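You operate a simulated robot arm through the tools that you are given. There is no shell and no other tool.

You run a simulated robot arm. Do the job below in one go: nothing can be reset, and whatever is moved stays where it is left.

JOB
Zero the micrometer on the setting pin, then back the thimble off.
Fine: the read-out must match the setting pin card.

Only the result counts: the job must be done as asked and must still hold three seconds after the hand-in. Knocking over, shifting, dropping, spilling or breaking anything else fails it.

ROBOT AND FRAMES
A 7-joint arm with a two-finger parallel gripper, fixed in place. Base frame: the origin is on the floor under the middle of its stand, x ahead of it, y to its left, z up; the work surface is at about z = 0.82. Units: m, rad, N and s.
With the tool pointing down near the work surface it reaches from about 0.28 to 0.7 m from the base axis. Its first joint turns from -2.897 to 2.897 rad. Payload 1.57 kg.
Tool frame: the origin (TCP) lies between the finger pads and is the grasp point; the fingertips stand 0.03 m ahead of it; z points along the fingers, y is the line along which they close. Largest opening 0.08 m; finger width 0.017, thickness 0.012; the body of the gripper, 0.04 by 0.082 m, starts 0.08 m behind the TCP.
Orientation is that of the tool frame in the base frame, as a unit quaternion [x, y, z, w]. With the fingers straight down and closing along the base's y, the tool's x points along the base's -x, its y along +y and its z along -z.

CONTROLS
- The arm moves only by the tool apply_moves. Its argument "commands" is a list of rows, each an object of numbers (a shift or turn left out is 0, a gripper value left out holds the last): "jaw": the opening, from 0 (shut) to 1 (fully open); "tx", "ty", "tz": the shift along the base's x, y, z in m; "ax", "ay", "az": the turn, a rotation vector about the base's x, y, z in rad. In form: [{"jaw": .., "tx": .., "ty": .., "tz": .., "ax": .., "ay": .., "az": ..}, ...]. A call has 1 to 20 rows; each row is the pose to reach, as a shift and turn from the pose commanded when the call began. A row lasts 0.2 s, in which the tool goes at most 0.05 m and 0.15 rad; a call with a longer step from one row to the next is refused whole, and so is a gripper value outside its range. Where a pose cannot be reached the arm comes as near as it can. A force on the tool above 40 N (or 10 N above the force at the start of the call, whichever is more), or a blocked arm, ends the call early, and 0.2 s more pass. Each finger travels about 0.072 m/s and halts on what it meets, pressing with about 36 N; the grip force reading is that of the motor and also rises with nothing between the fingers. The clock runs only during rows and for 0.2 s after the last one: add rows that repeat a pose to give the fingers time. The reply holds the time, the measured pose of the TCP, the force on the tool along the base axes, the opening and the grip force, in the units named above and with some noise, with the torque about the TCP (base axes, N m) and any sound that the robot's microphone picked up.
- Cameras (640 x 400 px; columns grow to the right, rows downward): "scene" is fixed at [0.0505, -0.6502, 1.5922]; the picture's right is [0.78, -0.62, 0.00], its down [-0.32, -0.40, -0.86] and it looks along [0.53, 0.67, -0.51] (base axes); focal length 320 px, centre (320, 200). "wrist" rides on the gripper at [0.072, -0.007, -0.122] in the tool frame; the picture's right is [0.09, 1.00, 0.00], its down [-0.84, 0.08, -0.54] and it looks along [-0.54, 0.05, 0.84] (tool axes); focal length 238 px, centre (320, 200). There is no depth. A picture from a camera that has moved, and an enlarged one, comes with that camera's place and axes in the base frame and with its lens.
- get_image(camera): a new picture of that camera. The clock stands still meanwhile.
- lift_body(by): slides the trunk up (or, below 0, down) by that many m; the arm rides with it, the base frame stays. It gives what a move gives, with no picture.
- close_up(camera, box): a new picture of the part [left, top, right, bottom] of that camera's present view, enlarged. The clock stands still meanwhile.
- sign_off(): hands the job in; it is judged then, once.

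Places have to be worked out from the pictures, the camera data and where the tool is seen. Open the gripper and draw the arm clear of the work before you hand the job in, unless the task says otherwise.

The tools are called as a command line: name --argument value ..., lists and objects as JSON in quotes. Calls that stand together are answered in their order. apply_moves: Moves the arm, as the interface text tells. Its arguments: {"type":"object","properties":{"commands":{"type":"array"}},"required":["commands"]} The other tools are called the same way: lift_body (by) moves the trunk up or down; get_image (camera) takes a picture; close_up (camera, box) takes an enlarged picture of a part of a camera's view; sign_off () hands the job in.

At the start:

```text
time: 0.0
tcp_pos: [0.471, 0.0514, 1.2533]
orientation: [0.0, 1.0, 0.0, 0.001]
ft_force: [0.2, 0.1, 0.2]
moment: [-0.03, 0.01, 0.0]
gripper_width: 0.08
finger_force: 0.0
trunk travel left (down, up): [-0.375, 0.105]
```

scene: 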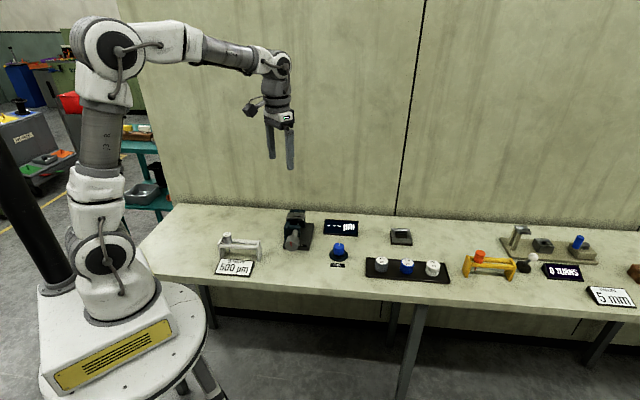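
wrist: 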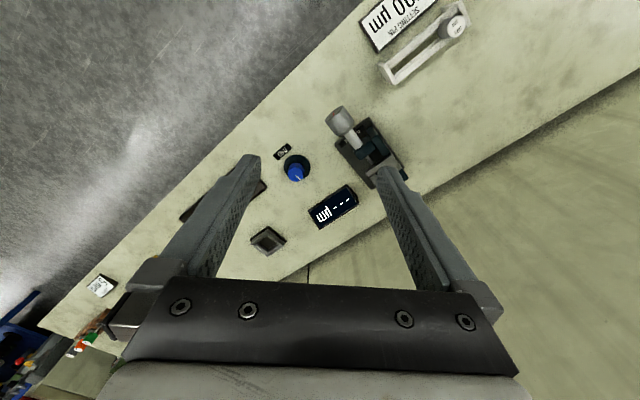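

I start by looking closely at the parts on the bench: the micrometer, the setting pin rack, the read-out and the card.

close_up --camera "scene" --box '[200, 190, 360, 290]'

close_up --camera "scene" --box '[320, 200, 480, 300]'

close_up --camera "scene" --box '[460, 210, 640, 322]'

close_up --camera "wrist" --box '[240, 80, 440, 260]'

close_up --camera "wrist" --box '[340, 0, 500, 100]'

```text
4.00 times, centred on (280, 240) of scene
camera zoom: at [0.0505, -0.6502, 1.5922], right [0.78, -0.62, 0.0], down [-0.32, -0.4, -0.86], along [0.53, 0.67, -0.51], focal length 1281 px, centre (480, 40)
```

zoom: 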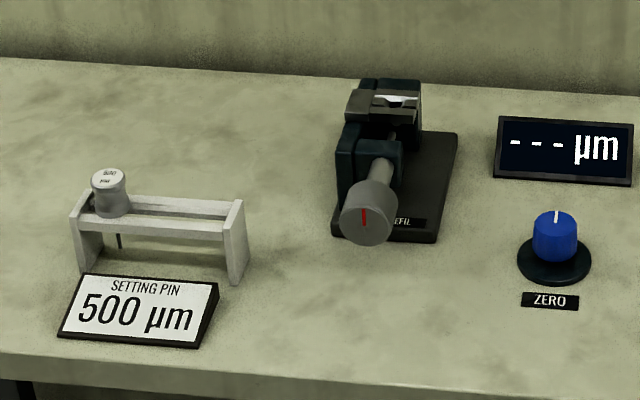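

```text
4.00 times, centred on (400, 250) of scene
camera zoom: at [0.0505, -0.6502, 1.5922], right [0.78, -0.62, 0.0], down [-0.32, -0.4, -0.86], along [0.53, 0.67, -0.51], focal length 1281 px, centre (0, 0)
```

zoom: 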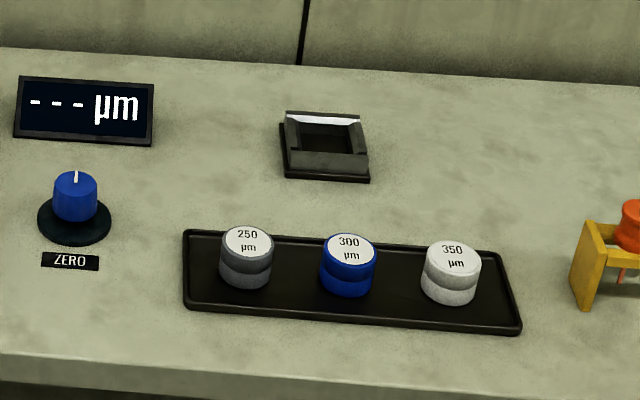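

```text
3.56 times, centred on (550, 266) of scene
camera zoom: at [0.0505, -0.6502, 1.5922], right [0.78, -0.62, 0.0], down [-0.32, -0.4, -0.86], along [0.53, 0.67, -0.51], focal length 1138 px, centre (-498, -35)
```

zoom: 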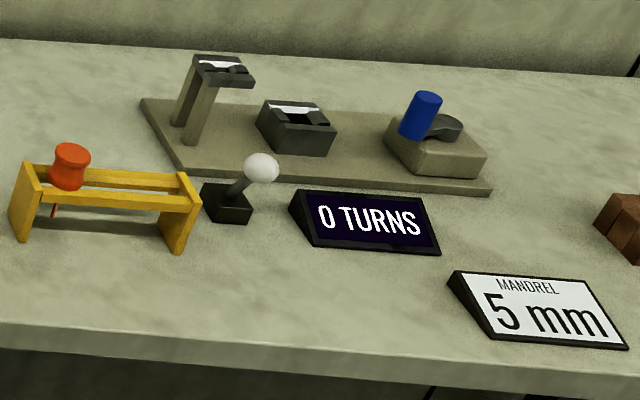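

```text
2.22 times, centred on (340, 170) of wrist
camera zoom: at [0.398, 0.0465, 1.3753], right [-0.09, 1.0, 0.0], down [0.84, 0.08, 0.54], along [0.54, 0.05, -0.84], focal length 530 px, centre (276, 267)
```

zoom: 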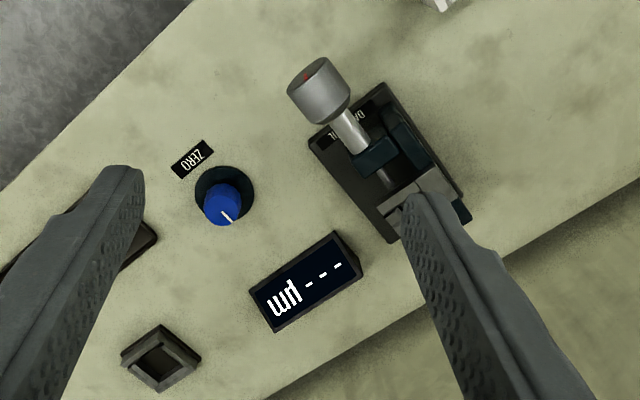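

```text
4.00 times, centred on (420, 50) of wrist
camera zoom: at [0.398, 0.0465, 1.3753], right [-0.09, 1.0, 0.0], down [0.84, 0.08, 0.54], along [0.54, 0.05, -0.84], focal length 953 px, centre (-80, 800)
```

zoom: 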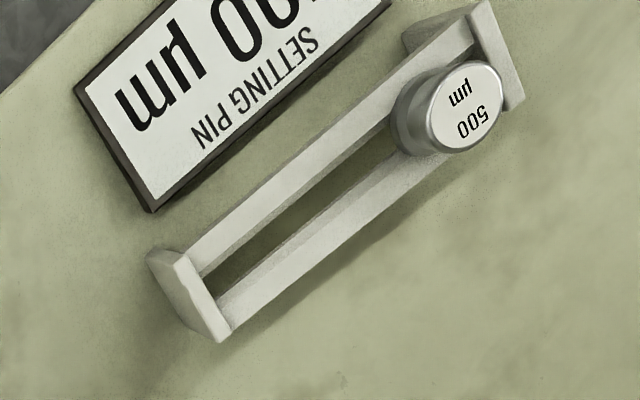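

The micrometer (anvil, thimble, unlit read-out), the ZERO knob and the 500 µm setting pin in its rack are all on the left side of the bench. The gap and label aren't clear enough yet, so I bring the wrist camera closer to the micrometer.

apply_moves --commands '[{"jaw": 1, "tx": -0.02, "ty": 0.01, "tz": -0.035}, {"tx": -0.04, "ty": 0.02, "tz": -0.07}, {"tx": -0.06, "ty": 0.03, "tz": -0.105}, {"tx": -0.08, "ty": 0.04, "tz": -0.14}, {"tx": -0.1, "ty": 0.05, "tz": -0.175}, {"tx": -0.1, "ty": 0.05, "tz": -0.175}]'

get_image --camera "wrist"

```text
time: 1.4
tcp_pos: [0.3702, 0.1021, 1.0784]
orientation: [0.0, 1.0, 0.0, 0.0]
ft_force: [-0.3, -0.1, -0.2]
moment: [0.02, 0.02, -0.01]
gripper_width: 0.0797
finger_force: 0.1
trunk travel left (down, up): [-0.375, 0.105]
```

```text
taken
camera wrist: at [0.2977, 0.0967, 1.2016], right [-0.09, 1.0, 0.0], down [0.84, 0.08, 0.54], along [0.54, 0.05, -0.84], focal length 238 px, centre (320, 200)
```

wrist: 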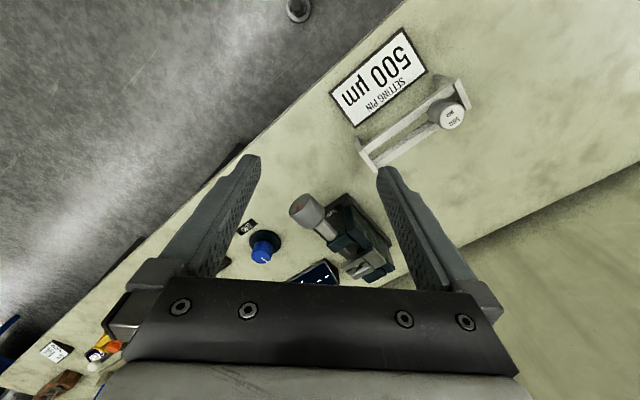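

The micrometer is now in view between the fingers; I enlarge it and the rack.

close_up --camera "wrist" --box '[230, 170, 410, 290]'

close_up --camera "wrist" --box '[320, 20, 500, 180]'

close_up --camera "scene" --box '[270, 200, 330, 260]'

close_up --camera "scene" --box '[210, 225, 274, 285]'

```text
3.33 times, centred on (320, 230) of wrist
camera zoom: at [0.2977, 0.0967, 1.2016], right [-0.09, 1.0, 0.0], down [0.84, 0.08, 0.54], along [0.54, 0.05, -0.84], focal length 794 px, centre (320, 100)
```

zoom: 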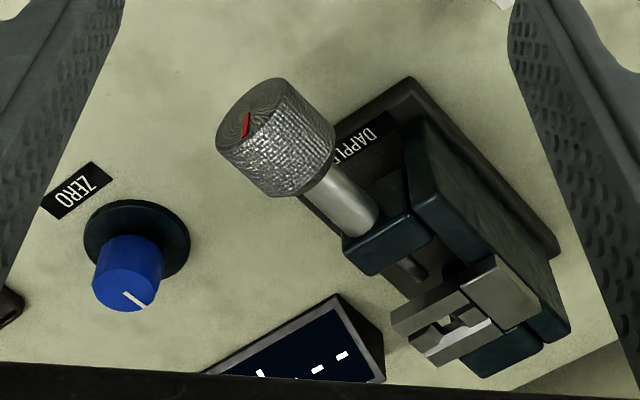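

```text
2.50 times, centred on (410, 100) of wrist
camera zoom: at [0.2977, 0.0967, 1.2016], right [-0.09, 1.0, 0.0], down [0.84, 0.08, 0.54], along [0.54, 0.05, -0.84], focal length 596 px, centre (95, 450)
```

zoom: 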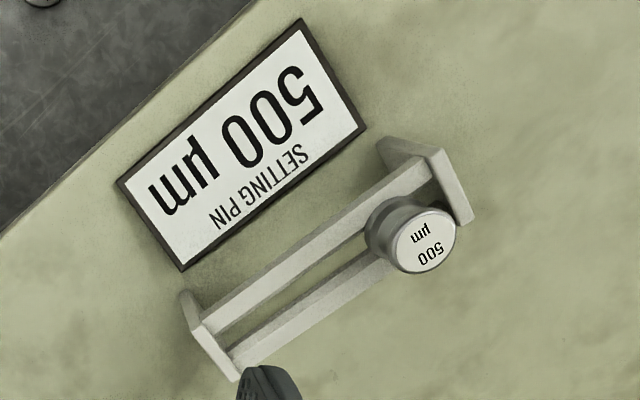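

```text
6.67 times, centred on (300, 230) of scene
camera zoom: at [0.0505, -0.6502, 1.5922], right [0.78, -0.62, 0.0], down [-0.32, -0.4, -0.86], along [0.53, 0.67, -0.51], focal length 2134 px, centre (453, 0)
```

zoom: 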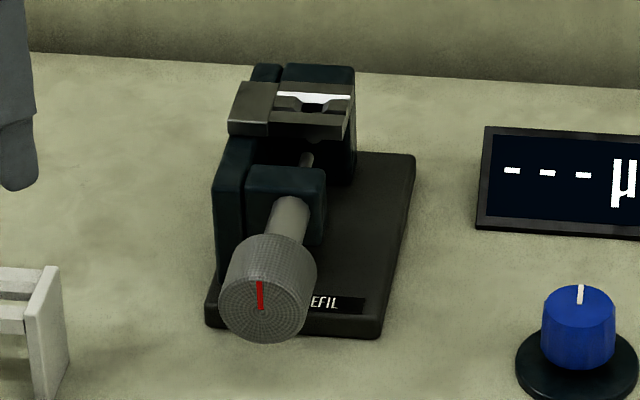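

```text
6.67 times, centred on (242, 255) of scene
camera zoom: at [0.0505, -0.6502, 1.5922], right [0.78, -0.62, 0.0], down [-0.32, -0.4, -0.86], along [0.53, 0.67, -0.51], focal length 2134 px, centre (840, -167)
```

zoom: 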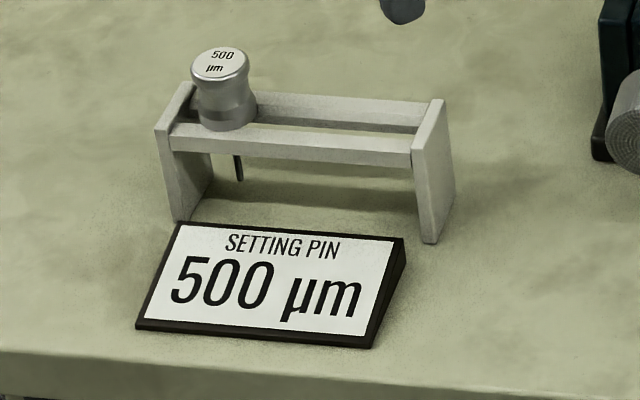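

Triangulating both views, I put the pin knob top near (0.352, 0.254, 0.921), the thimble face near (0.508, 0.082, 0.90), the guide hole near (0.623, 0.200, 0.91) and the ZERO knob near (0.66, 0.01). Next I move over the pin with the tool yawed -45° so the fingers will close across the rails.

apply_moves --commands '[{"jaw": 1, "tx": -0.003, "ty": 0.025, "tz": -0.008, "az": -0.131}, {"tx": -0.006, "ty": 0.05, "tz": -0.016, "az": -0.262}, {"tx": -0.009, "ty": 0.075, "tz": -0.024, "az": -0.393}, {"tx": -0.012, "ty": 0.1, "tz": -0.032, "az": -0.524}, {"tx": -0.015, "ty": 0.126, "tz": -0.04, "az": -0.655}, {"tx": -0.018, "ty": 0.152, "tz": -0.048, "az": -0.785}, {"tx": -0.018, "ty": 0.152, "tz": -0.048, "az": -0.785}]'

get_image --camera "wrist"

close_up --camera "scene" --box '[190, 180, 310, 280]'

```text
time: 3.0
tcp_pos: [0.3533, 0.254, 1.0326]
orientation: [0.384, 0.923, -0.001, 0.0]
ft_force: [0.7, 0.2, -0.2]
moment: [0.0, 0.0, -0.04]
gripper_width: 0.0798
finger_force: 0.0
trunk travel left (down, up): [-0.375, 0.105]
```

```text
taken
camera wrist: at [0.2967, 0.3018, 1.1533], right [0.64, 0.77, 0.0], down [0.65, -0.54, 0.54], along [0.42, -0.35, -0.84], focal length 238 px, centre (320, 200)
```

wrist: 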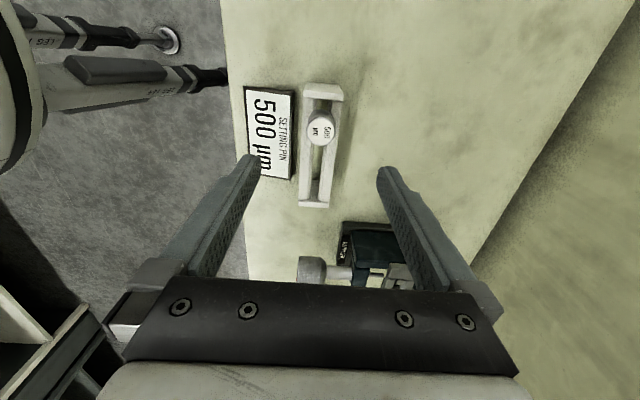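

```text
4.00 times, centred on (250, 230) of scene
camera zoom: at [0.0505, -0.6502, 1.5922], right [0.78, -0.62, 0.0], down [-0.32, -0.4, -0.86], along [0.53, 0.67, -0.51], focal length 1281 px, centre (600, 80)
```

zoom: 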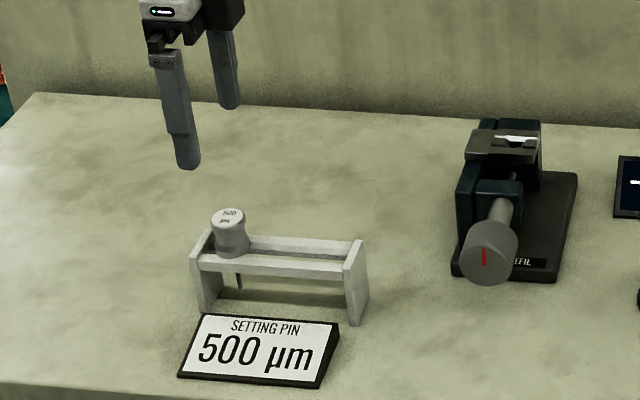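

The knob appears close to straight under the tool. I enlarge it to refine its position.

close_up --camera "wrist" --box '[240, 70, 400, 220]'

close_up --camera "wrist" --box '[280, 80, 360, 150]'

```text
2.67 times, centred on (320, 145) of wrist
camera zoom: at [0.2967, 0.3018, 1.1533], right [0.64, 0.77, 0.0], down [0.65, -0.54, 0.54], along [0.42, -0.35, -0.84], focal length 636 px, centre (320, 347)
```

zoom: 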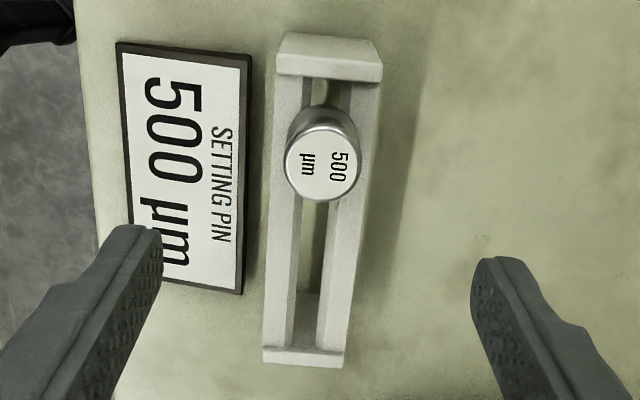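

```text
5.71 times, centred on (320, 115) of wrist
camera zoom: at [0.2967, 0.3018, 1.1533], right [0.64, 0.77, 0.0], down [0.65, -0.54, 0.54], along [0.42, -0.35, -0.84], focal length 1362 px, centre (320, 686)
```

zoom: 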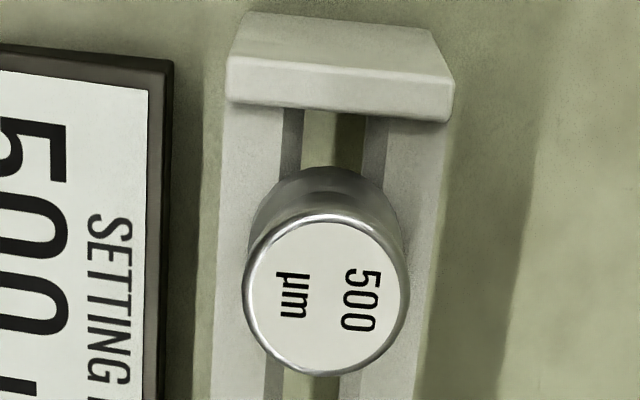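

The knob is about 28 mm wide and 33 mm tall, with its top centre near (0.351, 0.258, 0.921) and the rail tops near 0.888. I centre over it and descend until the fingertips are just above the rails, then check before closing.

apply_moves --commands '[{"jaw": 1, "tx": -0.0026, "ty": 0.0038, "tz": -0.02}, {"tx": -0.0026, "ty": 0.0038, "tz": -0.045}, {"tx": -0.0026, "ty": 0.0038, "tz": -0.07}, {"tx": -0.0026, "ty": 0.0038, "tz": -0.09}, {"tx": -0.0026, "ty": 0.0038, "tz": -0.09}]'

get_image --camera "wrist"

close_up --camera "scene" --box '[200, 190, 290, 260]'

```text
time: 4.2
tcp_pos: [0.3494, 0.2568, 0.9408]
orientation: [0.382, 0.924, 0.0, 0.0]
ft_force: [-0.6, 0.6, -0.3]
moment: [-0.01, 0.0, 0.01]
gripper_width: 0.0799
finger_force: 0.0
trunk travel left (down, up): [-0.375, 0.105]
```

```text
taken
camera wrist: at [0.2938, 0.3047, 1.0629], right [0.64, 0.77, 0.0], down [0.65, -0.54, 0.54], along [0.42, -0.35, -0.84], focal length 238 px, centre (320, 200)
```

wrist: 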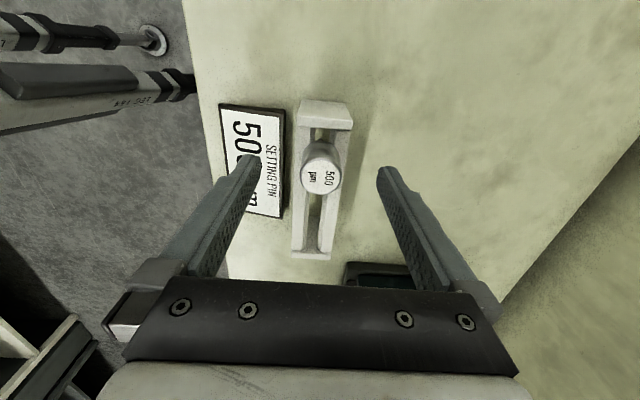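

```text
5.71 times, centred on (245, 225) of scene
camera zoom: at [0.0505, -0.6502, 1.5922], right [0.78, -0.62, 0.0], down [-0.32, -0.4, -0.86], along [0.53, 0.67, -0.51], focal length 1830 px, centre (749, 57)
```

zoom: 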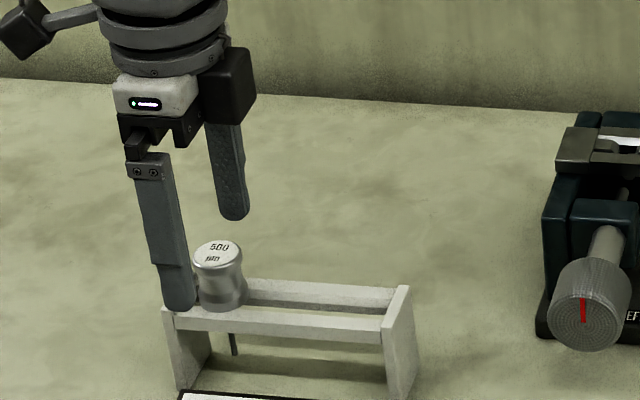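

Tips are at about z 0.911, and the knob is centred between the fingers. I descend a further 18 mm (tips about 5 mm above the rails) and close.

apply_moves --commands '[{"jaw": 1, "tx": 0.0012, "ty": 0.0006, "tz": -0.01}, {"jaw": 1, "tx": 0.0012, "ty": 0.0006, "tz": -0.018}, {"jaw": 0.5, "tx": 0.0012, "ty": 0.0006, "tz": -0.018}, {"jaw": 0.3, "tx": 0.0012, "ty": 0.0006, "tz": -0.018}, {"jaw": 0.1, "tx": 0.0012, "ty": 0.0006, "tz": -0.018}, {"jaw": 0.1, "tx": 0.0012, "ty": 0.0006, "tz": -0.018}, {"jaw": 0.1, "tx": 0.0012, "ty": 0.0006, "tz": -0.018}]'

get_image --camera "wrist"

close_up --camera "scene" --box '[200, 190, 290, 260]'

```text
time: 5.8
tcp_pos: [0.3522, 0.2586, 0.9229]
orientation: [0.382, 0.924, 0.0, 0.0]
ft_force: [0.1, -0.4, 0.1]
moment: [0.04, 0.0, 0.02]
gripper_width: 0.0279
finger_force: 35.7
trunk travel left (down, up): [-0.375, 0.105]
```

```text
taken
camera wrist: at [0.2955, 0.3064, 1.0448], right [0.64, 0.77, 0.0], down [0.65, -0.54, 0.54], along [0.42, -0.35, -0.84], focal length 238 px, centre (320, 200)
```

wrist: 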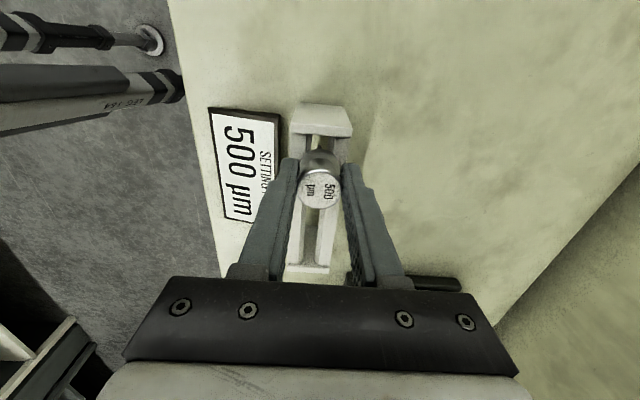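

```text
5.71 times, centred on (245, 225) of scene
camera zoom: at [0.0505, -0.6502, 1.5922], right [0.78, -0.62, 0.0], down [-0.32, -0.4, -0.86], along [0.53, 0.67, -0.51], focal length 1830 px, centre (749, 57)
```

zoom: 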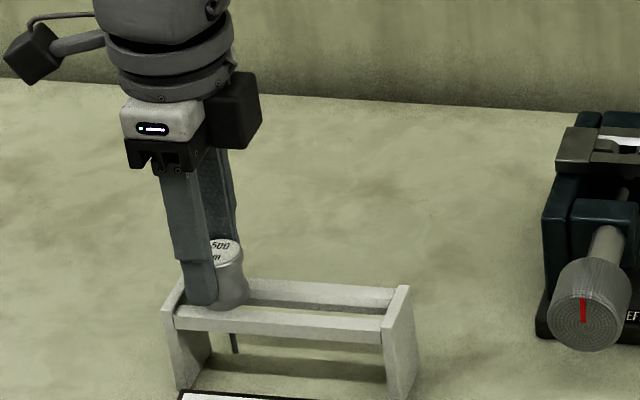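

The knob is held at 27.9 mm opening with 35.7 N. I lift it straight up 0.1 m and check that the pin came along.

apply_moves --commands '[{"jaw": 0.1, "tz": 0.015}, {"tz": 0.04}, {"tz": 0.07}, {"tz": 0.1}, {"tz": 0.12}, {"tz": 0.12}]'

get_image --camera "wrist"

close_up --camera "scene" --box '[200, 130, 320, 260]'

```text
time: 7.2
tcp_pos: [0.3519, 0.2575, 1.0417]
orientation: [0.383, 0.924, 0.001, 0.0]
ft_force: [-0.1, 1.3, -0.5]
moment: [-0.02, 0.01, 0.0]
gripper_width: 0.0276
finger_force: 35.5
trunk travel left (down, up): [-0.375, 0.105]
```

```text
taken
camera wrist: at [0.2954, 0.3051, 1.1636], right [0.64, 0.77, 0.0], down [0.65, -0.54, 0.54], along [0.42, -0.35, -0.84], focal length 238 px, centre (320, 200)
```

wrist: 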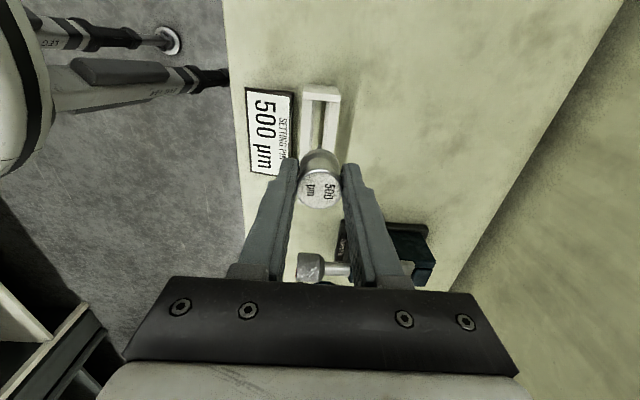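

```text
3.08 times, centred on (260, 195) of scene
camera zoom: at [0.0505, -0.6502, 1.5922], right [0.78, -0.62, 0.0], down [-0.32, -0.4, -0.86], along [0.53, 0.67, -0.51], focal length 985 px, centre (505, 215)
```

zoom: 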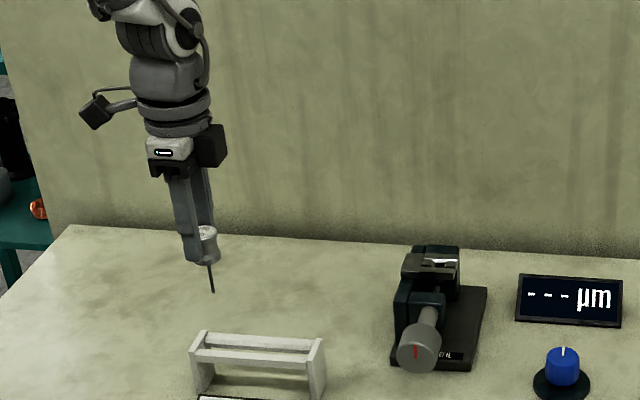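

The pin hangs straight from the knob and the rack did not move. I now carry it over the micrometer guide, high enough for the pin tip to clear the frame.

apply_moves --commands '[{"jaw": 0.1, "tx": 0.03, "ty": -0.006, "tz": 0.01}, {"tx": 0.07, "ty": -0.015, "tz": 0.025}, {"tx": 0.11, "ty": -0.023, "tz": 0.03}, {"tx": 0.15, "ty": -0.032, "tz": 0.03}, {"tx": 0.19, "ty": -0.04, "tz": 0.03}, {"tx": 0.23, "ty": -0.049, "tz": 0.03}, {"tx": 0.26, "ty": -0.055, "tz": 0.03}, {"tx": 0.271, "ty": -0.0575, "tz": 0.03}, {"tx": 0.271, "ty": -0.0575, "tz": 0.03}]'

get_image --camera "wrist"

close_up --camera "scene" --box '[250, 140, 370, 260]'

```text
time: 9.2
tcp_pos: [0.6232, 0.1997, 1.073]
orientation: [0.383, 0.924, 0.0, 0.001]
ft_force: [-0.1, 0.1, -0.7]
moment: [0.01, 0.02, 0.0]
gripper_width: 0.028
finger_force: 36.0
trunk travel left (down, up): [-0.375, 0.105]
```

```text
taken
camera wrist: at [0.5666, 0.2477, 1.1951], right [0.64, 0.77, 0.0], down [0.65, -0.54, 0.54], along [0.42, -0.35, -0.84], focal length 238 px, centre (320, 200)
```

wrist: 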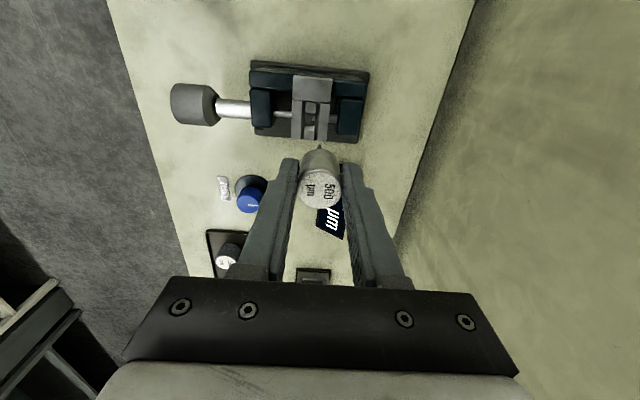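

```text
3.33 times, centred on (310, 200) of scene
camera zoom: at [0.0505, -0.6502, 1.5922], right [0.78, -0.62, 0.0], down [-0.32, -0.4, -0.86], along [0.53, 0.67, -0.51], focal length 1067 px, centre (353, 200)
```

zoom: 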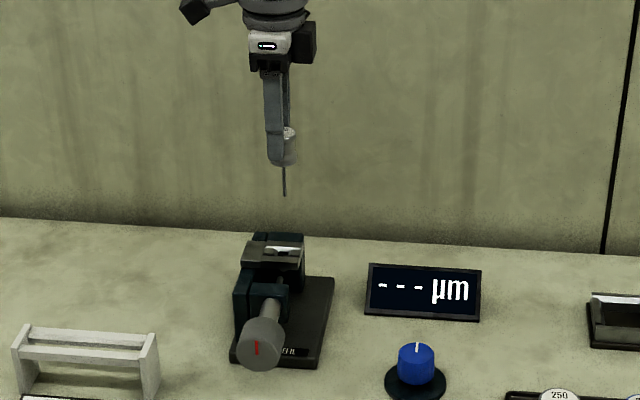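

Now the guide, pin tip and knob are all in view. I enlarge both views to line the pin up with the hole.

close_up --camera "wrist" --box '[240, 50, 380, 220]'

close_up --camera "wrist" --box '[280, 65, 345, 155]'

close_up --camera "scene" --box '[315, 170, 365, 240]'

close_up --camera "scene" --box '[275, 175, 335, 260]'

```text
2.35 times, centred on (310, 135) of wrist
camera zoom: at [0.5666, 0.2477, 1.1951], right [0.64, 0.77, 0.0], down [0.65, -0.54, 0.54], along [0.42, -0.35, -0.84], focal length 561 px, centre (344, 353)
```

zoom: 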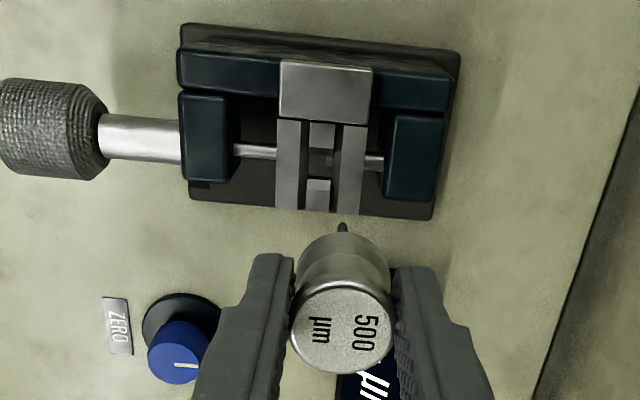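

```text
4.44 times, centred on (312, 110) of wrist
camera zoom: at [0.5666, 0.2477, 1.1951], right [0.64, 0.77, 0.0], down [0.65, -0.54, 0.54], along [0.42, -0.35, -0.84], focal length 1059 px, centre (353, 600)
```

zoom: 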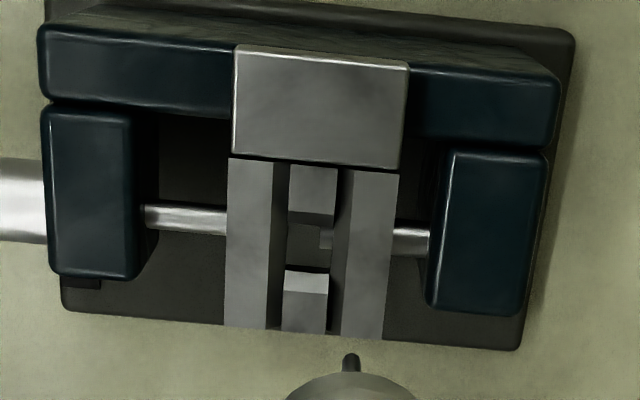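

```text
5.71 times, centred on (340, 205) of scene
camera zoom: at [0.0505, -0.6502, 1.5922], right [0.78, -0.62, 0.0], down [-0.32, -0.4, -0.86], along [0.53, 0.67, -0.51], focal length 1830 px, centre (206, 171)
```

zoom: 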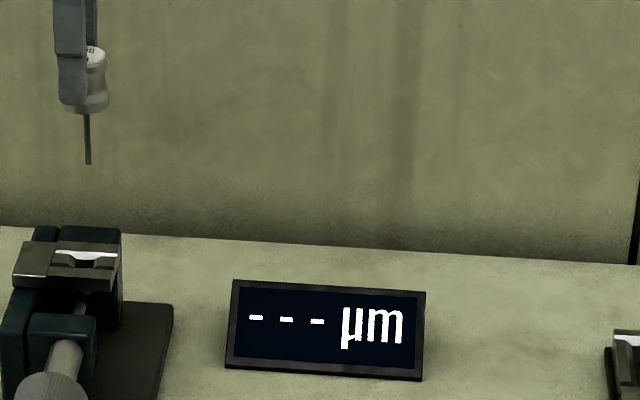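

```text
4.71 times, centred on (305, 218) of scene
camera zoom: at [0.0505, -0.6502, 1.5922], right [0.78, -0.62, 0.0], down [-0.32, -0.4, -0.86], along [0.53, 0.67, -0.51], focal length 1507 px, centre (391, 118)
```

zoom: 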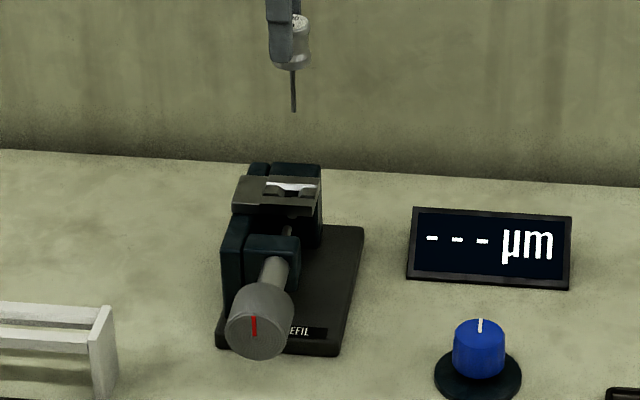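

From both cameras the pin tip sits 80 mm below the TCP and directly under it. The guide opening is about (-0.0105, -0.005) from it, with its top near z 0.92. I shift over and lower so the tip is about 2 cm above the guide, then recheck.

apply_moves --commands '[{"jaw": 0.1, "tx": -0.0105, "ty": -0.005, "tz": -0.005}, {"tx": -0.0105, "ty": -0.005, "tz": -0.03}, {"tx": -0.0105, "ty": -0.005, "tz": -0.05}, {"tx": -0.0105, "ty": -0.005, "tz": -0.05}]'

close_up --camera "wrist" --box '[260, 80, 380, 200]'

close_up --camera "scene" --box '[285, 185, 335, 235]'

```text
time: 10.2
tcp_pos: [0.6111, 0.1954, 1.0221]
orientation: [0.382, 0.924, 0.0, 0.001]
ft_force: [0.2, 0.6, -1.0]
moment: [-0.02, -0.02, -0.02]
gripper_width: 0.0278
finger_force: 35.8
trunk travel left (down, up): [-0.375, 0.105]
```

```text
3.33 times, centred on (320, 140) of wrist
camera zoom: at [0.5546, 0.2435, 1.144], right [0.64, 0.77, 0.0], down [0.65, -0.54, 0.54], along [0.42, -0.35, -0.84], focal length 794 px, centre (320, 400)
```

zoom: 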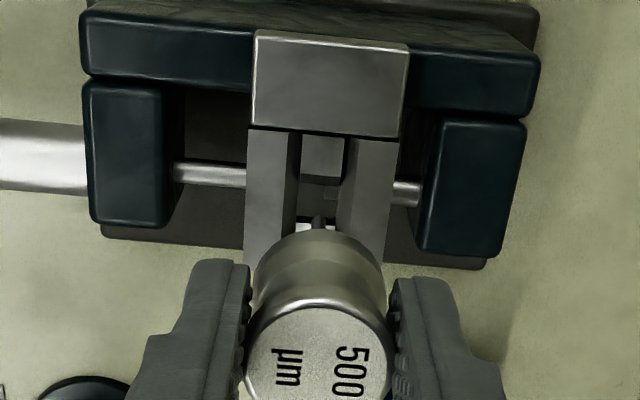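

```text
8.00 times, centred on (310, 210) of scene
camera zoom: at [0.0505, -0.6502, 1.5922], right [0.78, -0.62, 0.0], down [-0.32, -0.4, -0.86], along [0.53, 0.67, -0.51], focal length 2561 px, centre (400, 120)
```

zoom: 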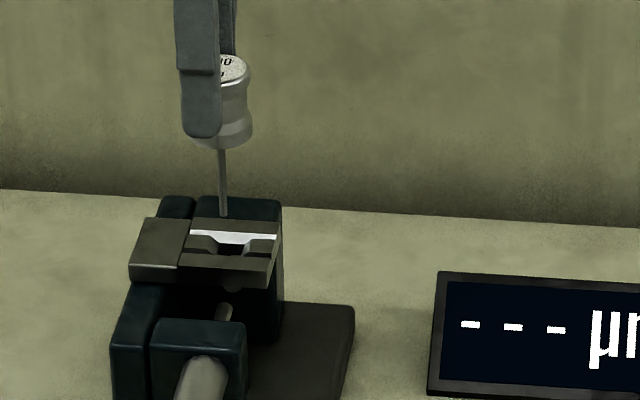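

The tip is roughly over the opening, but the offset across the bars is uncertain by a few millimetres. I enlarge both views further.

close_up --camera "wrist" --box '[290, 95, 350, 155]'

close_up --camera "scene" --box '[290, 205, 315, 230]'

```text
6.67 times, centred on (320, 125) of wrist
camera zoom: at [0.5546, 0.2435, 1.144], right [0.64, 0.77, 0.0], down [0.65, -0.54, 0.54], along [0.42, -0.35, -0.84], focal length 1589 px, centre (320, 700)
```

zoom: 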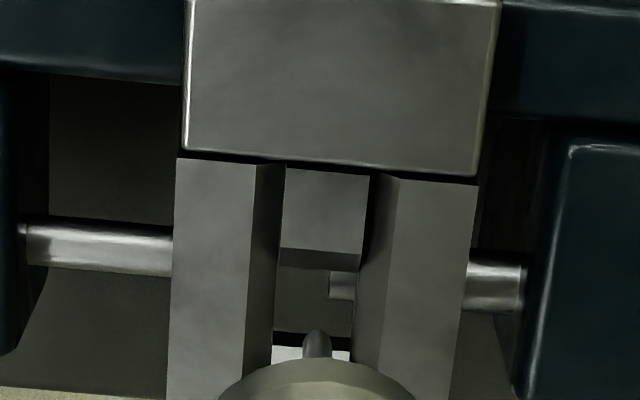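

```text
16.00 times, centred on (302, 218) of scene
camera zoom: at [0.0505, -0.6502, 1.5922], right [0.78, -0.62, 0.0], down [-0.32, -0.4, -0.86], along [0.53, 0.67, -0.51], focal length 5123 px, centre (600, -80)
```

zoom: 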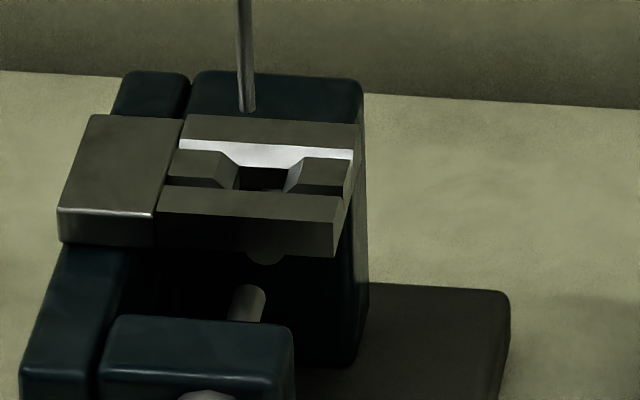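

I estimate the guide top at z 0.926. The opening is about 2.8 mm further along the bars from the tip, and the anvil face is only about 2 mm to the right of the pin. I shift slightly, biasing about 1 mm toward the spindle side, lower to just above the funnel and look again.

apply_moves --commands '[{"jaw": 0.1, "tx": 0.0012, "ty": -0.0028, "tz": -0.004}, {"tx": 0.0012, "ty": -0.0028, "tz": -0.01}, {"tx": 0.0012, "ty": -0.0028, "tz": -0.01}]'

close_up --camera "wrist" --box '[290, 100, 350, 160]'

close_up --camera "scene" --box '[290, 205, 315, 230]'

```text
time: 11.0
tcp_pos: [0.6118, 0.1918, 1.0119]
orientation: [0.383, 0.924, 0.0, 0.0]
ft_force: [1.0, 0.4, 0.4]
moment: [-0.02, -0.01, 0.02]
gripper_width: 0.0277
finger_force: 36.3
trunk travel left (down, up): [-0.375, 0.105]
```

```text
6.67 times, centred on (320, 130) of wrist
camera zoom: at [0.5561, 0.2398, 1.1347], right [0.64, 0.77, 0.0], down [0.65, -0.54, 0.54], along [0.42, -0.35, -0.84], focal length 1589 px, centre (320, 667)
```

zoom: 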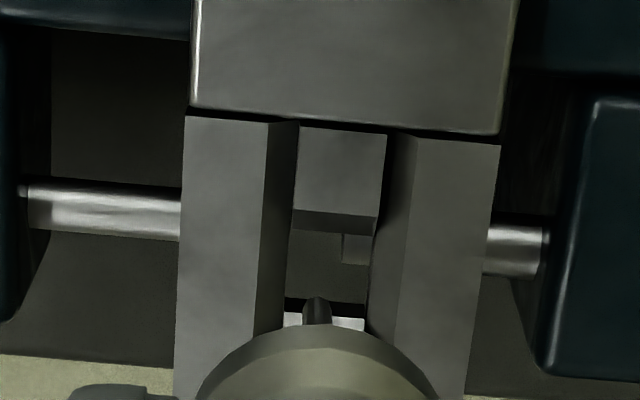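

```text
16.00 times, centred on (302, 218) of scene
camera zoom: at [0.0505, -0.6502, 1.5922], right [0.78, -0.62, 0.0], down [-0.32, -0.4, -0.86], along [0.53, 0.67, -0.51], focal length 5123 px, centre (600, -80)
```

zoom: 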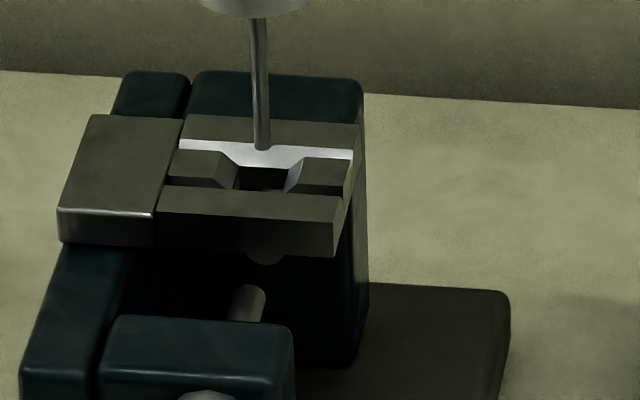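

The tip now lines up with the funnel in both views: scene column 263 on the hole centre, and wrist row matching after parallax. It has about 2 mm clearance from the anvil. I lower slowly into the guide and watch the force.

apply_moves --commands '[{"jaw": 0.1, "tz": -0.006}, {"tz": -0.012}, {"tz": -0.018}, {"tz": -0.024}, {"tz": -0.03}, {"tz": -0.036}, {"tz": -0.04}]'

close_up --camera "wrist" --box '[270, 90, 370, 200]'

close_up --camera "scene" --box '[285, 200, 320, 235]'

```text
time: 12.6
tcp_pos: [0.6124, 0.1921, 0.9725]
orientation: [0.383, 0.924, -0.001, 0.001]
ft_force: [0.2, 0.0, -0.5]
moment: [0.01, 0.01, -0.02]
gripper_width: 0.0282
finger_force: 35.7
trunk travel left (down, up): [-0.375, 0.105]
```

```text
3.64 times, centred on (320, 145) of wrist
camera zoom: at [0.5566, 0.2403, 1.0947], right [0.64, 0.77, 0.0], down [0.65, -0.54, 0.54], along [0.42, -0.35, -0.84], focal length 867 px, centre (320, 400)
```

zoom: 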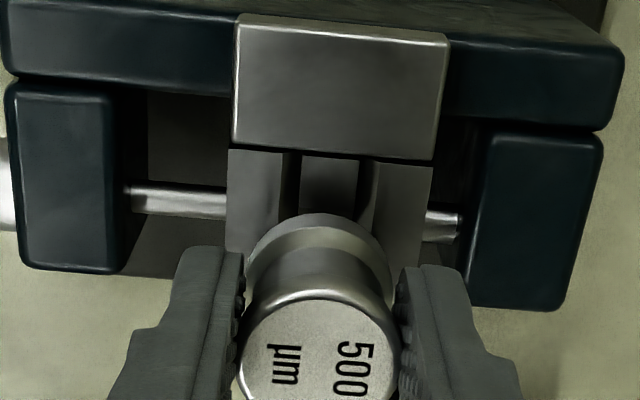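

```text
11.43 times, centred on (302, 218) of scene
camera zoom: at [0.0505, -0.6502, 1.5922], right [0.78, -0.62, 0.0], down [-0.32, -0.4, -0.86], along [0.53, 0.67, -0.51], focal length 3659 px, centre (520, 0)
```

zoom: 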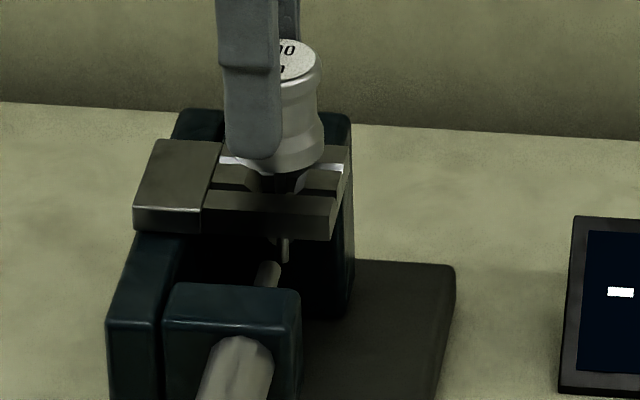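

The pin went through the guide with no contact force, and its tip is visible under the guide. The knob bottom is still about 10 mm above the guide, so I go down most of that in small steps.

apply_moves --commands '[{"jaw": 0.1, "tz": -0.003}, {"tz": -0.005}, {"tz": -0.007}, {"tz": -0.008}, {"tz": -0.008}]'

close_up --camera "scene" --box '[285, 200, 320, 235]'

```text
time: 13.8
tcp_pos: [0.6123, 0.1925, 0.9653]
orientation: [0.383, 0.924, -0.001, 0.001]
ft_force: [-0.1, 0.2, -0.3]
moment: [-0.01, -0.02, -0.01]
gripper_width: 0.0278
finger_force: 35.7
trunk travel left (down, up): [-0.375, 0.105]
```

```text
11.43 times, centred on (302, 218) of scene
camera zoom: at [0.0505, -0.6502, 1.5922], right [0.78, -0.62, 0.0], down [-0.32, -0.4, -0.86], along [0.53, 0.67, -0.51], focal length 3659 px, centre (520, 0)
```

zoom: 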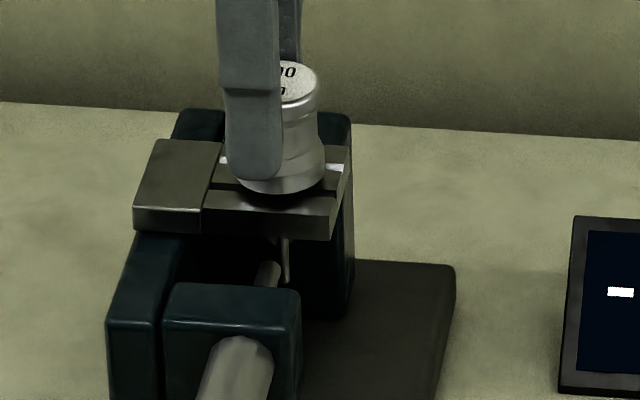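

The knob is within a couple of millimetres of the guide. I ease down in 0.7 mm steps to find contact.

apply_moves --commands '[{"jaw": 0.1, "tz": -0.0007}, {"tz": -0.0014}, {"tz": -0.002}]'

close_up --camera "scene" --box '[290, 205, 315, 230]'

```text
time: 14.6
tcp_pos: [0.6131, 0.1921, 0.9621]
orientation: [0.382, 0.924, 0.0, 0.0]
ft_force: [1.1, -0.6, -0.3]
moment: [0.01, -0.02, 0.01]
gripper_width: 0.0277
finger_force: 35.9
trunk travel left (down, up): [-0.375, 0.105]
```

```text
16.00 times, centred on (302, 218) of scene
camera zoom: at [0.0505, -0.6502, 1.5922], right [0.78, -0.62, 0.0], down [-0.32, -0.4, -0.86], along [0.53, 0.67, -0.51], focal length 5123 px, centre (600, -80)
```

zoom: 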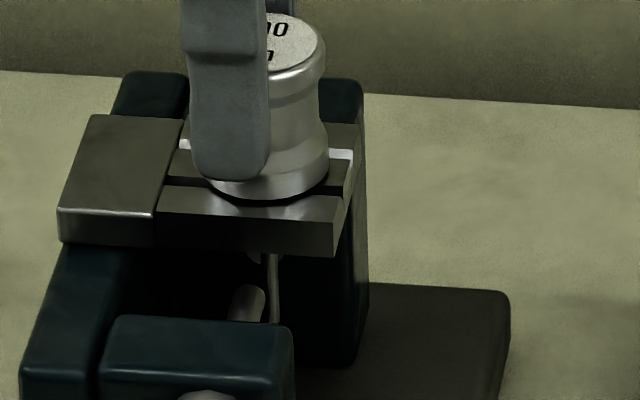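

It looks almost seated. I take one more millimetre in small steps to feel for the guide.

apply_moves --commands '[{"jaw": 0.1, "tz": -0.0005}, {"tz": -0.001}, {"tz": -0.001}]'

```text
time: 15.4
tcp_pos: [0.6125, 0.1931, 0.9616]
orientation: [0.383, 0.924, 0.0, 0.0]
ft_force: [0.0, -0.2, -0.2]
moment: [-0.02, -0.02, 0.01]
gripper_width: 0.0279
finger_force: 35.2
trunk travel left (down, up): [-0.375, 0.105]
```

There is still no contact force, so I continue another 1.5 mm.

apply_moves --commands '[{"jaw": 0.1, "tz": -0.0005}, {"tz": -0.001}, {"tz": -0.0015}, {"tz": -0.0015}]'

close_up --camera "scene" --box '[290, 205, 315, 230]'

```text
time: 16.4
tcp_pos: [0.6128, 0.1933, 0.9603]
orientation: [0.383, 0.924, 0.001, 0.0]
ft_force: [-2.0, -0.8, 3.9]
moment: [-0.01, 0.08, -0.02]
gripper_width: 0.0278
finger_force: 36.4
trunk travel left (down, up): [-0.375, 0.105]
```

```text
16.00 times, centred on (302, 218) of scene
camera zoom: at [0.0505, -0.6502, 1.5922], right [0.78, -0.62, 0.0], down [-0.32, -0.4, -0.86], along [0.53, 0.67, -0.51], focal length 5123 px, centre (600, -80)
```

zoom: 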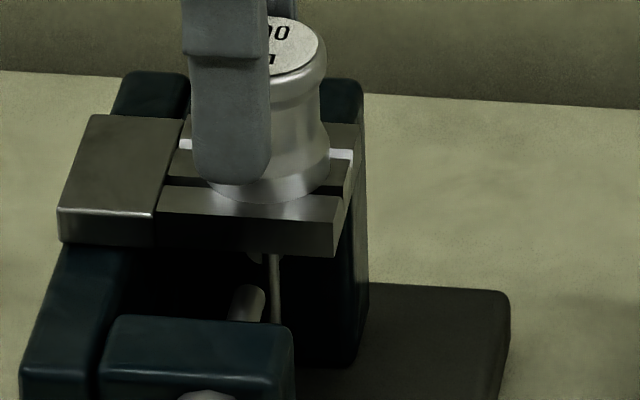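

Contact with 3.9 N means the knob is seated on the guide. I open the fingers only partly (to about 40 mm), wait, then rise straight up.

apply_moves --commands '[{"jaw": 0.4}, {"jaw": 0.48}, {"jaw": 0.48}, {"jaw": 0.48, "tz": 0.01}, {"jaw": 0.48, "tz": 0.03}, {"jaw": 0.48, "tz": 0.06}, {"jaw": 0.48, "tz": 0.1}, {"jaw": 0.48, "tz": 0.12}]'

get_image --camera "wrist"

close_up --camera "scene" --box '[285, 200, 325, 240]'

close_up --camera "scene" --box '[270, 195, 370, 275]'

```text
time: 18.2
tcp_pos: [0.6134, 0.1915, 1.0813]
orientation: [0.382, 0.924, 0.0, 0.0]
ft_force: [0.1, -0.5, 1.1]
moment: [0.03, 0.02, -0.03]
gripper_width: 0.0382
finger_force: 0.0
trunk travel left (down, up): [-0.375, 0.105]
```

```text
taken
camera wrist: at [0.557, 0.24, 1.2033], right [0.64, 0.77, 0.0], down [0.65, -0.54, 0.54], along [0.42, -0.35, -0.84], focal length 238 px, centre (320, 200)
```

wrist: 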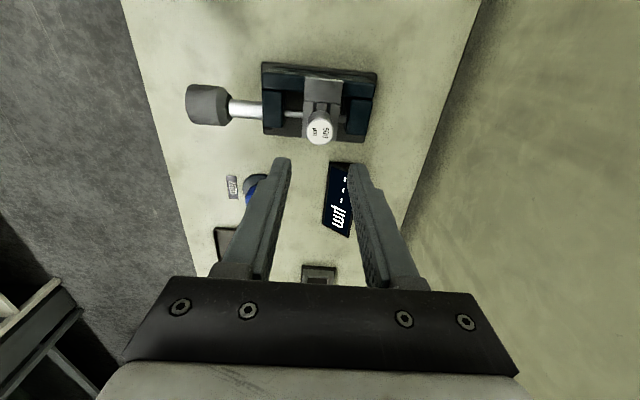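

```text
10.00 times, centred on (305, 220) of scene
camera zoom: at [0.0505, -0.6502, 1.5922], right [0.78, -0.62, 0.0], down [-0.32, -0.4, -0.86], along [0.53, 0.67, -0.51], focal length 3202 px, centre (470, 0)
```

zoom: 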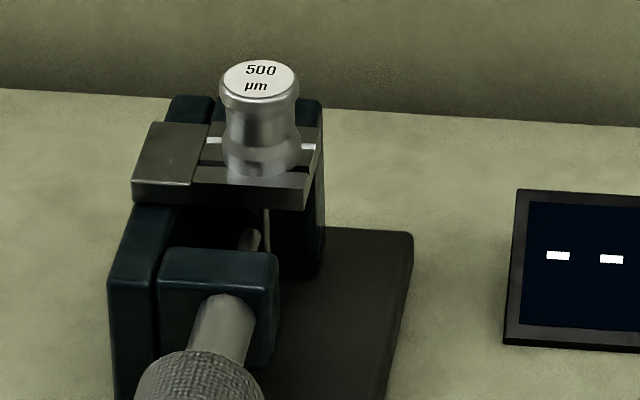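

```text
5.00 times, centred on (320, 235) of scene
camera zoom: at [0.0505, -0.6502, 1.5922], right [0.78, -0.62, 0.0], down [-0.32, -0.4, -0.86], along [0.53, 0.67, -0.51], focal length 1601 px, centre (320, 25)
```

zoom: 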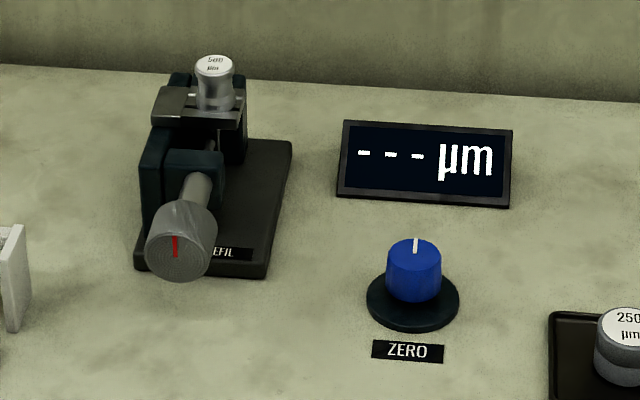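

The setting pin stands upright in the guide, released. Next is the thimble, so I enlarge the spindle gap and the thimble from both cameras.

close_up --camera "scene" --box '[290, 215, 310, 235]'

close_up --camera "wrist" --box '[170, 50, 390, 160]'

get_image --camera "scene"

```text
16.00 times, centred on (300, 225) of scene
camera zoom: at [0.0505, -0.6502, 1.5922], right [0.78, -0.62, 0.0], down [-0.32, -0.4, -0.86], along [0.53, 0.67, -0.51], focal length 5123 px, centre (640, -200)
```

zoom: 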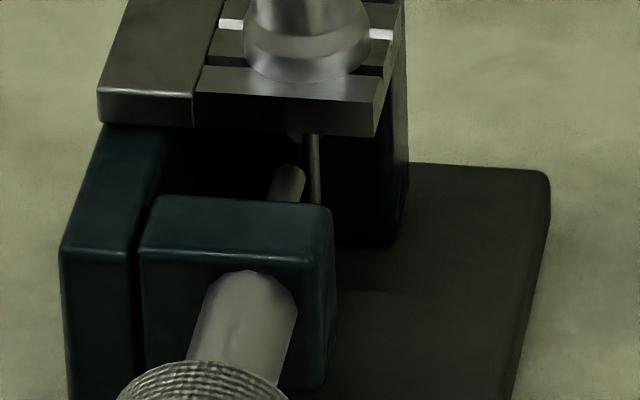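

```text
2.91 times, centred on (280, 105) of wrist
camera zoom: at [0.557, 0.24, 1.2033], right [0.64, 0.77, 0.0], down [0.65, -0.54, 0.54], along [0.42, -0.35, -0.84], focal length 693 px, centre (436, 476)
```

zoom: 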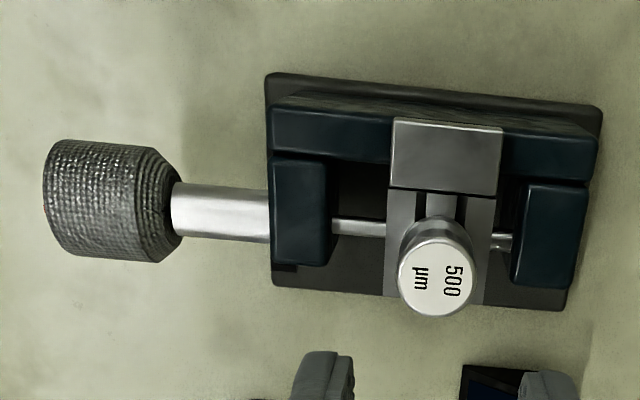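

```text
taken
```

scene: 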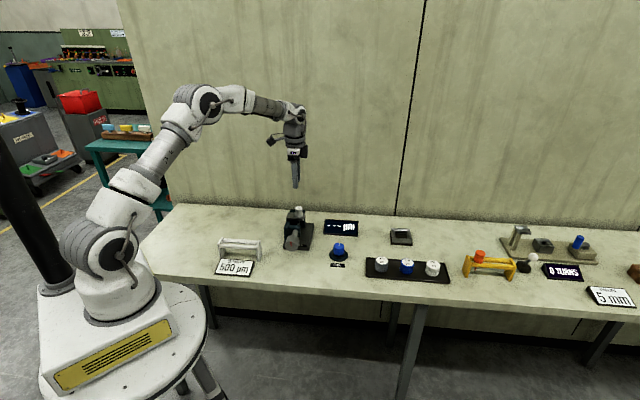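

The spindle end sits about 20 mm (model scale) short of the pin, so the thimble needs real turning. I measure the thimble face centre near (0.504, 0.082, 0.904), with its axis along (0.70, 0.71, 0). I plan to grip it along its own axis with a horizontal tool, so first I draw back high in front of the thimble and yaw further.

apply_moves --commands '[{"jaw": 0.6, "tx": -0.01, "ty": -0.01, "tz": 0.03}, {"tx": -0.035, "ty": -0.035, "tz": 0.05, "az": -0.13}, {"tx": -0.06, "ty": -0.06, "tz": 0.06, "az": -0.26}, {"tx": -0.085, "ty": -0.085, "tz": 0.07, "az": -0.39}, {"tx": -0.11, "ty": -0.11, "tz": 0.07, "az": -0.52}, {"tx": -0.135, "ty": -0.135, "tz": 0.07, "az": -0.65}, {"tx": -0.153, "ty": -0.15, "tz": 0.07, "az": -0.785}, {"jaw": 1, "tx": -0.153, "ty": -0.15, "tz": 0.07, "az": -0.785}]'

get_image --camera "scene"

```text
time: 20.0
tcp_pos: [0.4592, 0.0411, 1.1494]
orientation: [0.707, 0.707, 0.0, 0.0]
ft_force: [-0.2, 0.4, 0.8]
moment: [-0.02, 0.03, 0.0]
gripper_width: 0.0799
finger_force: 0.0
trunk travel left (down, up): [-0.375, 0.105]
```

```text
taken
```

scene: 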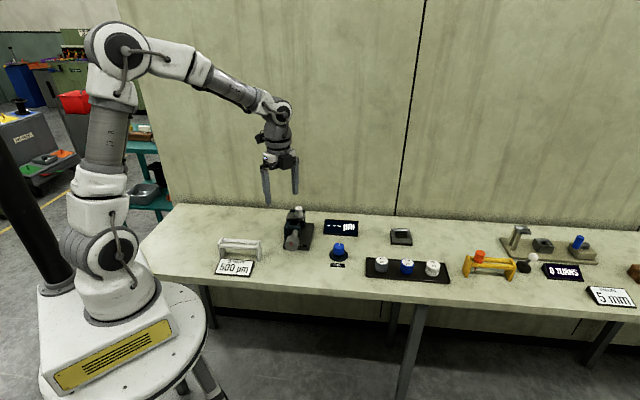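

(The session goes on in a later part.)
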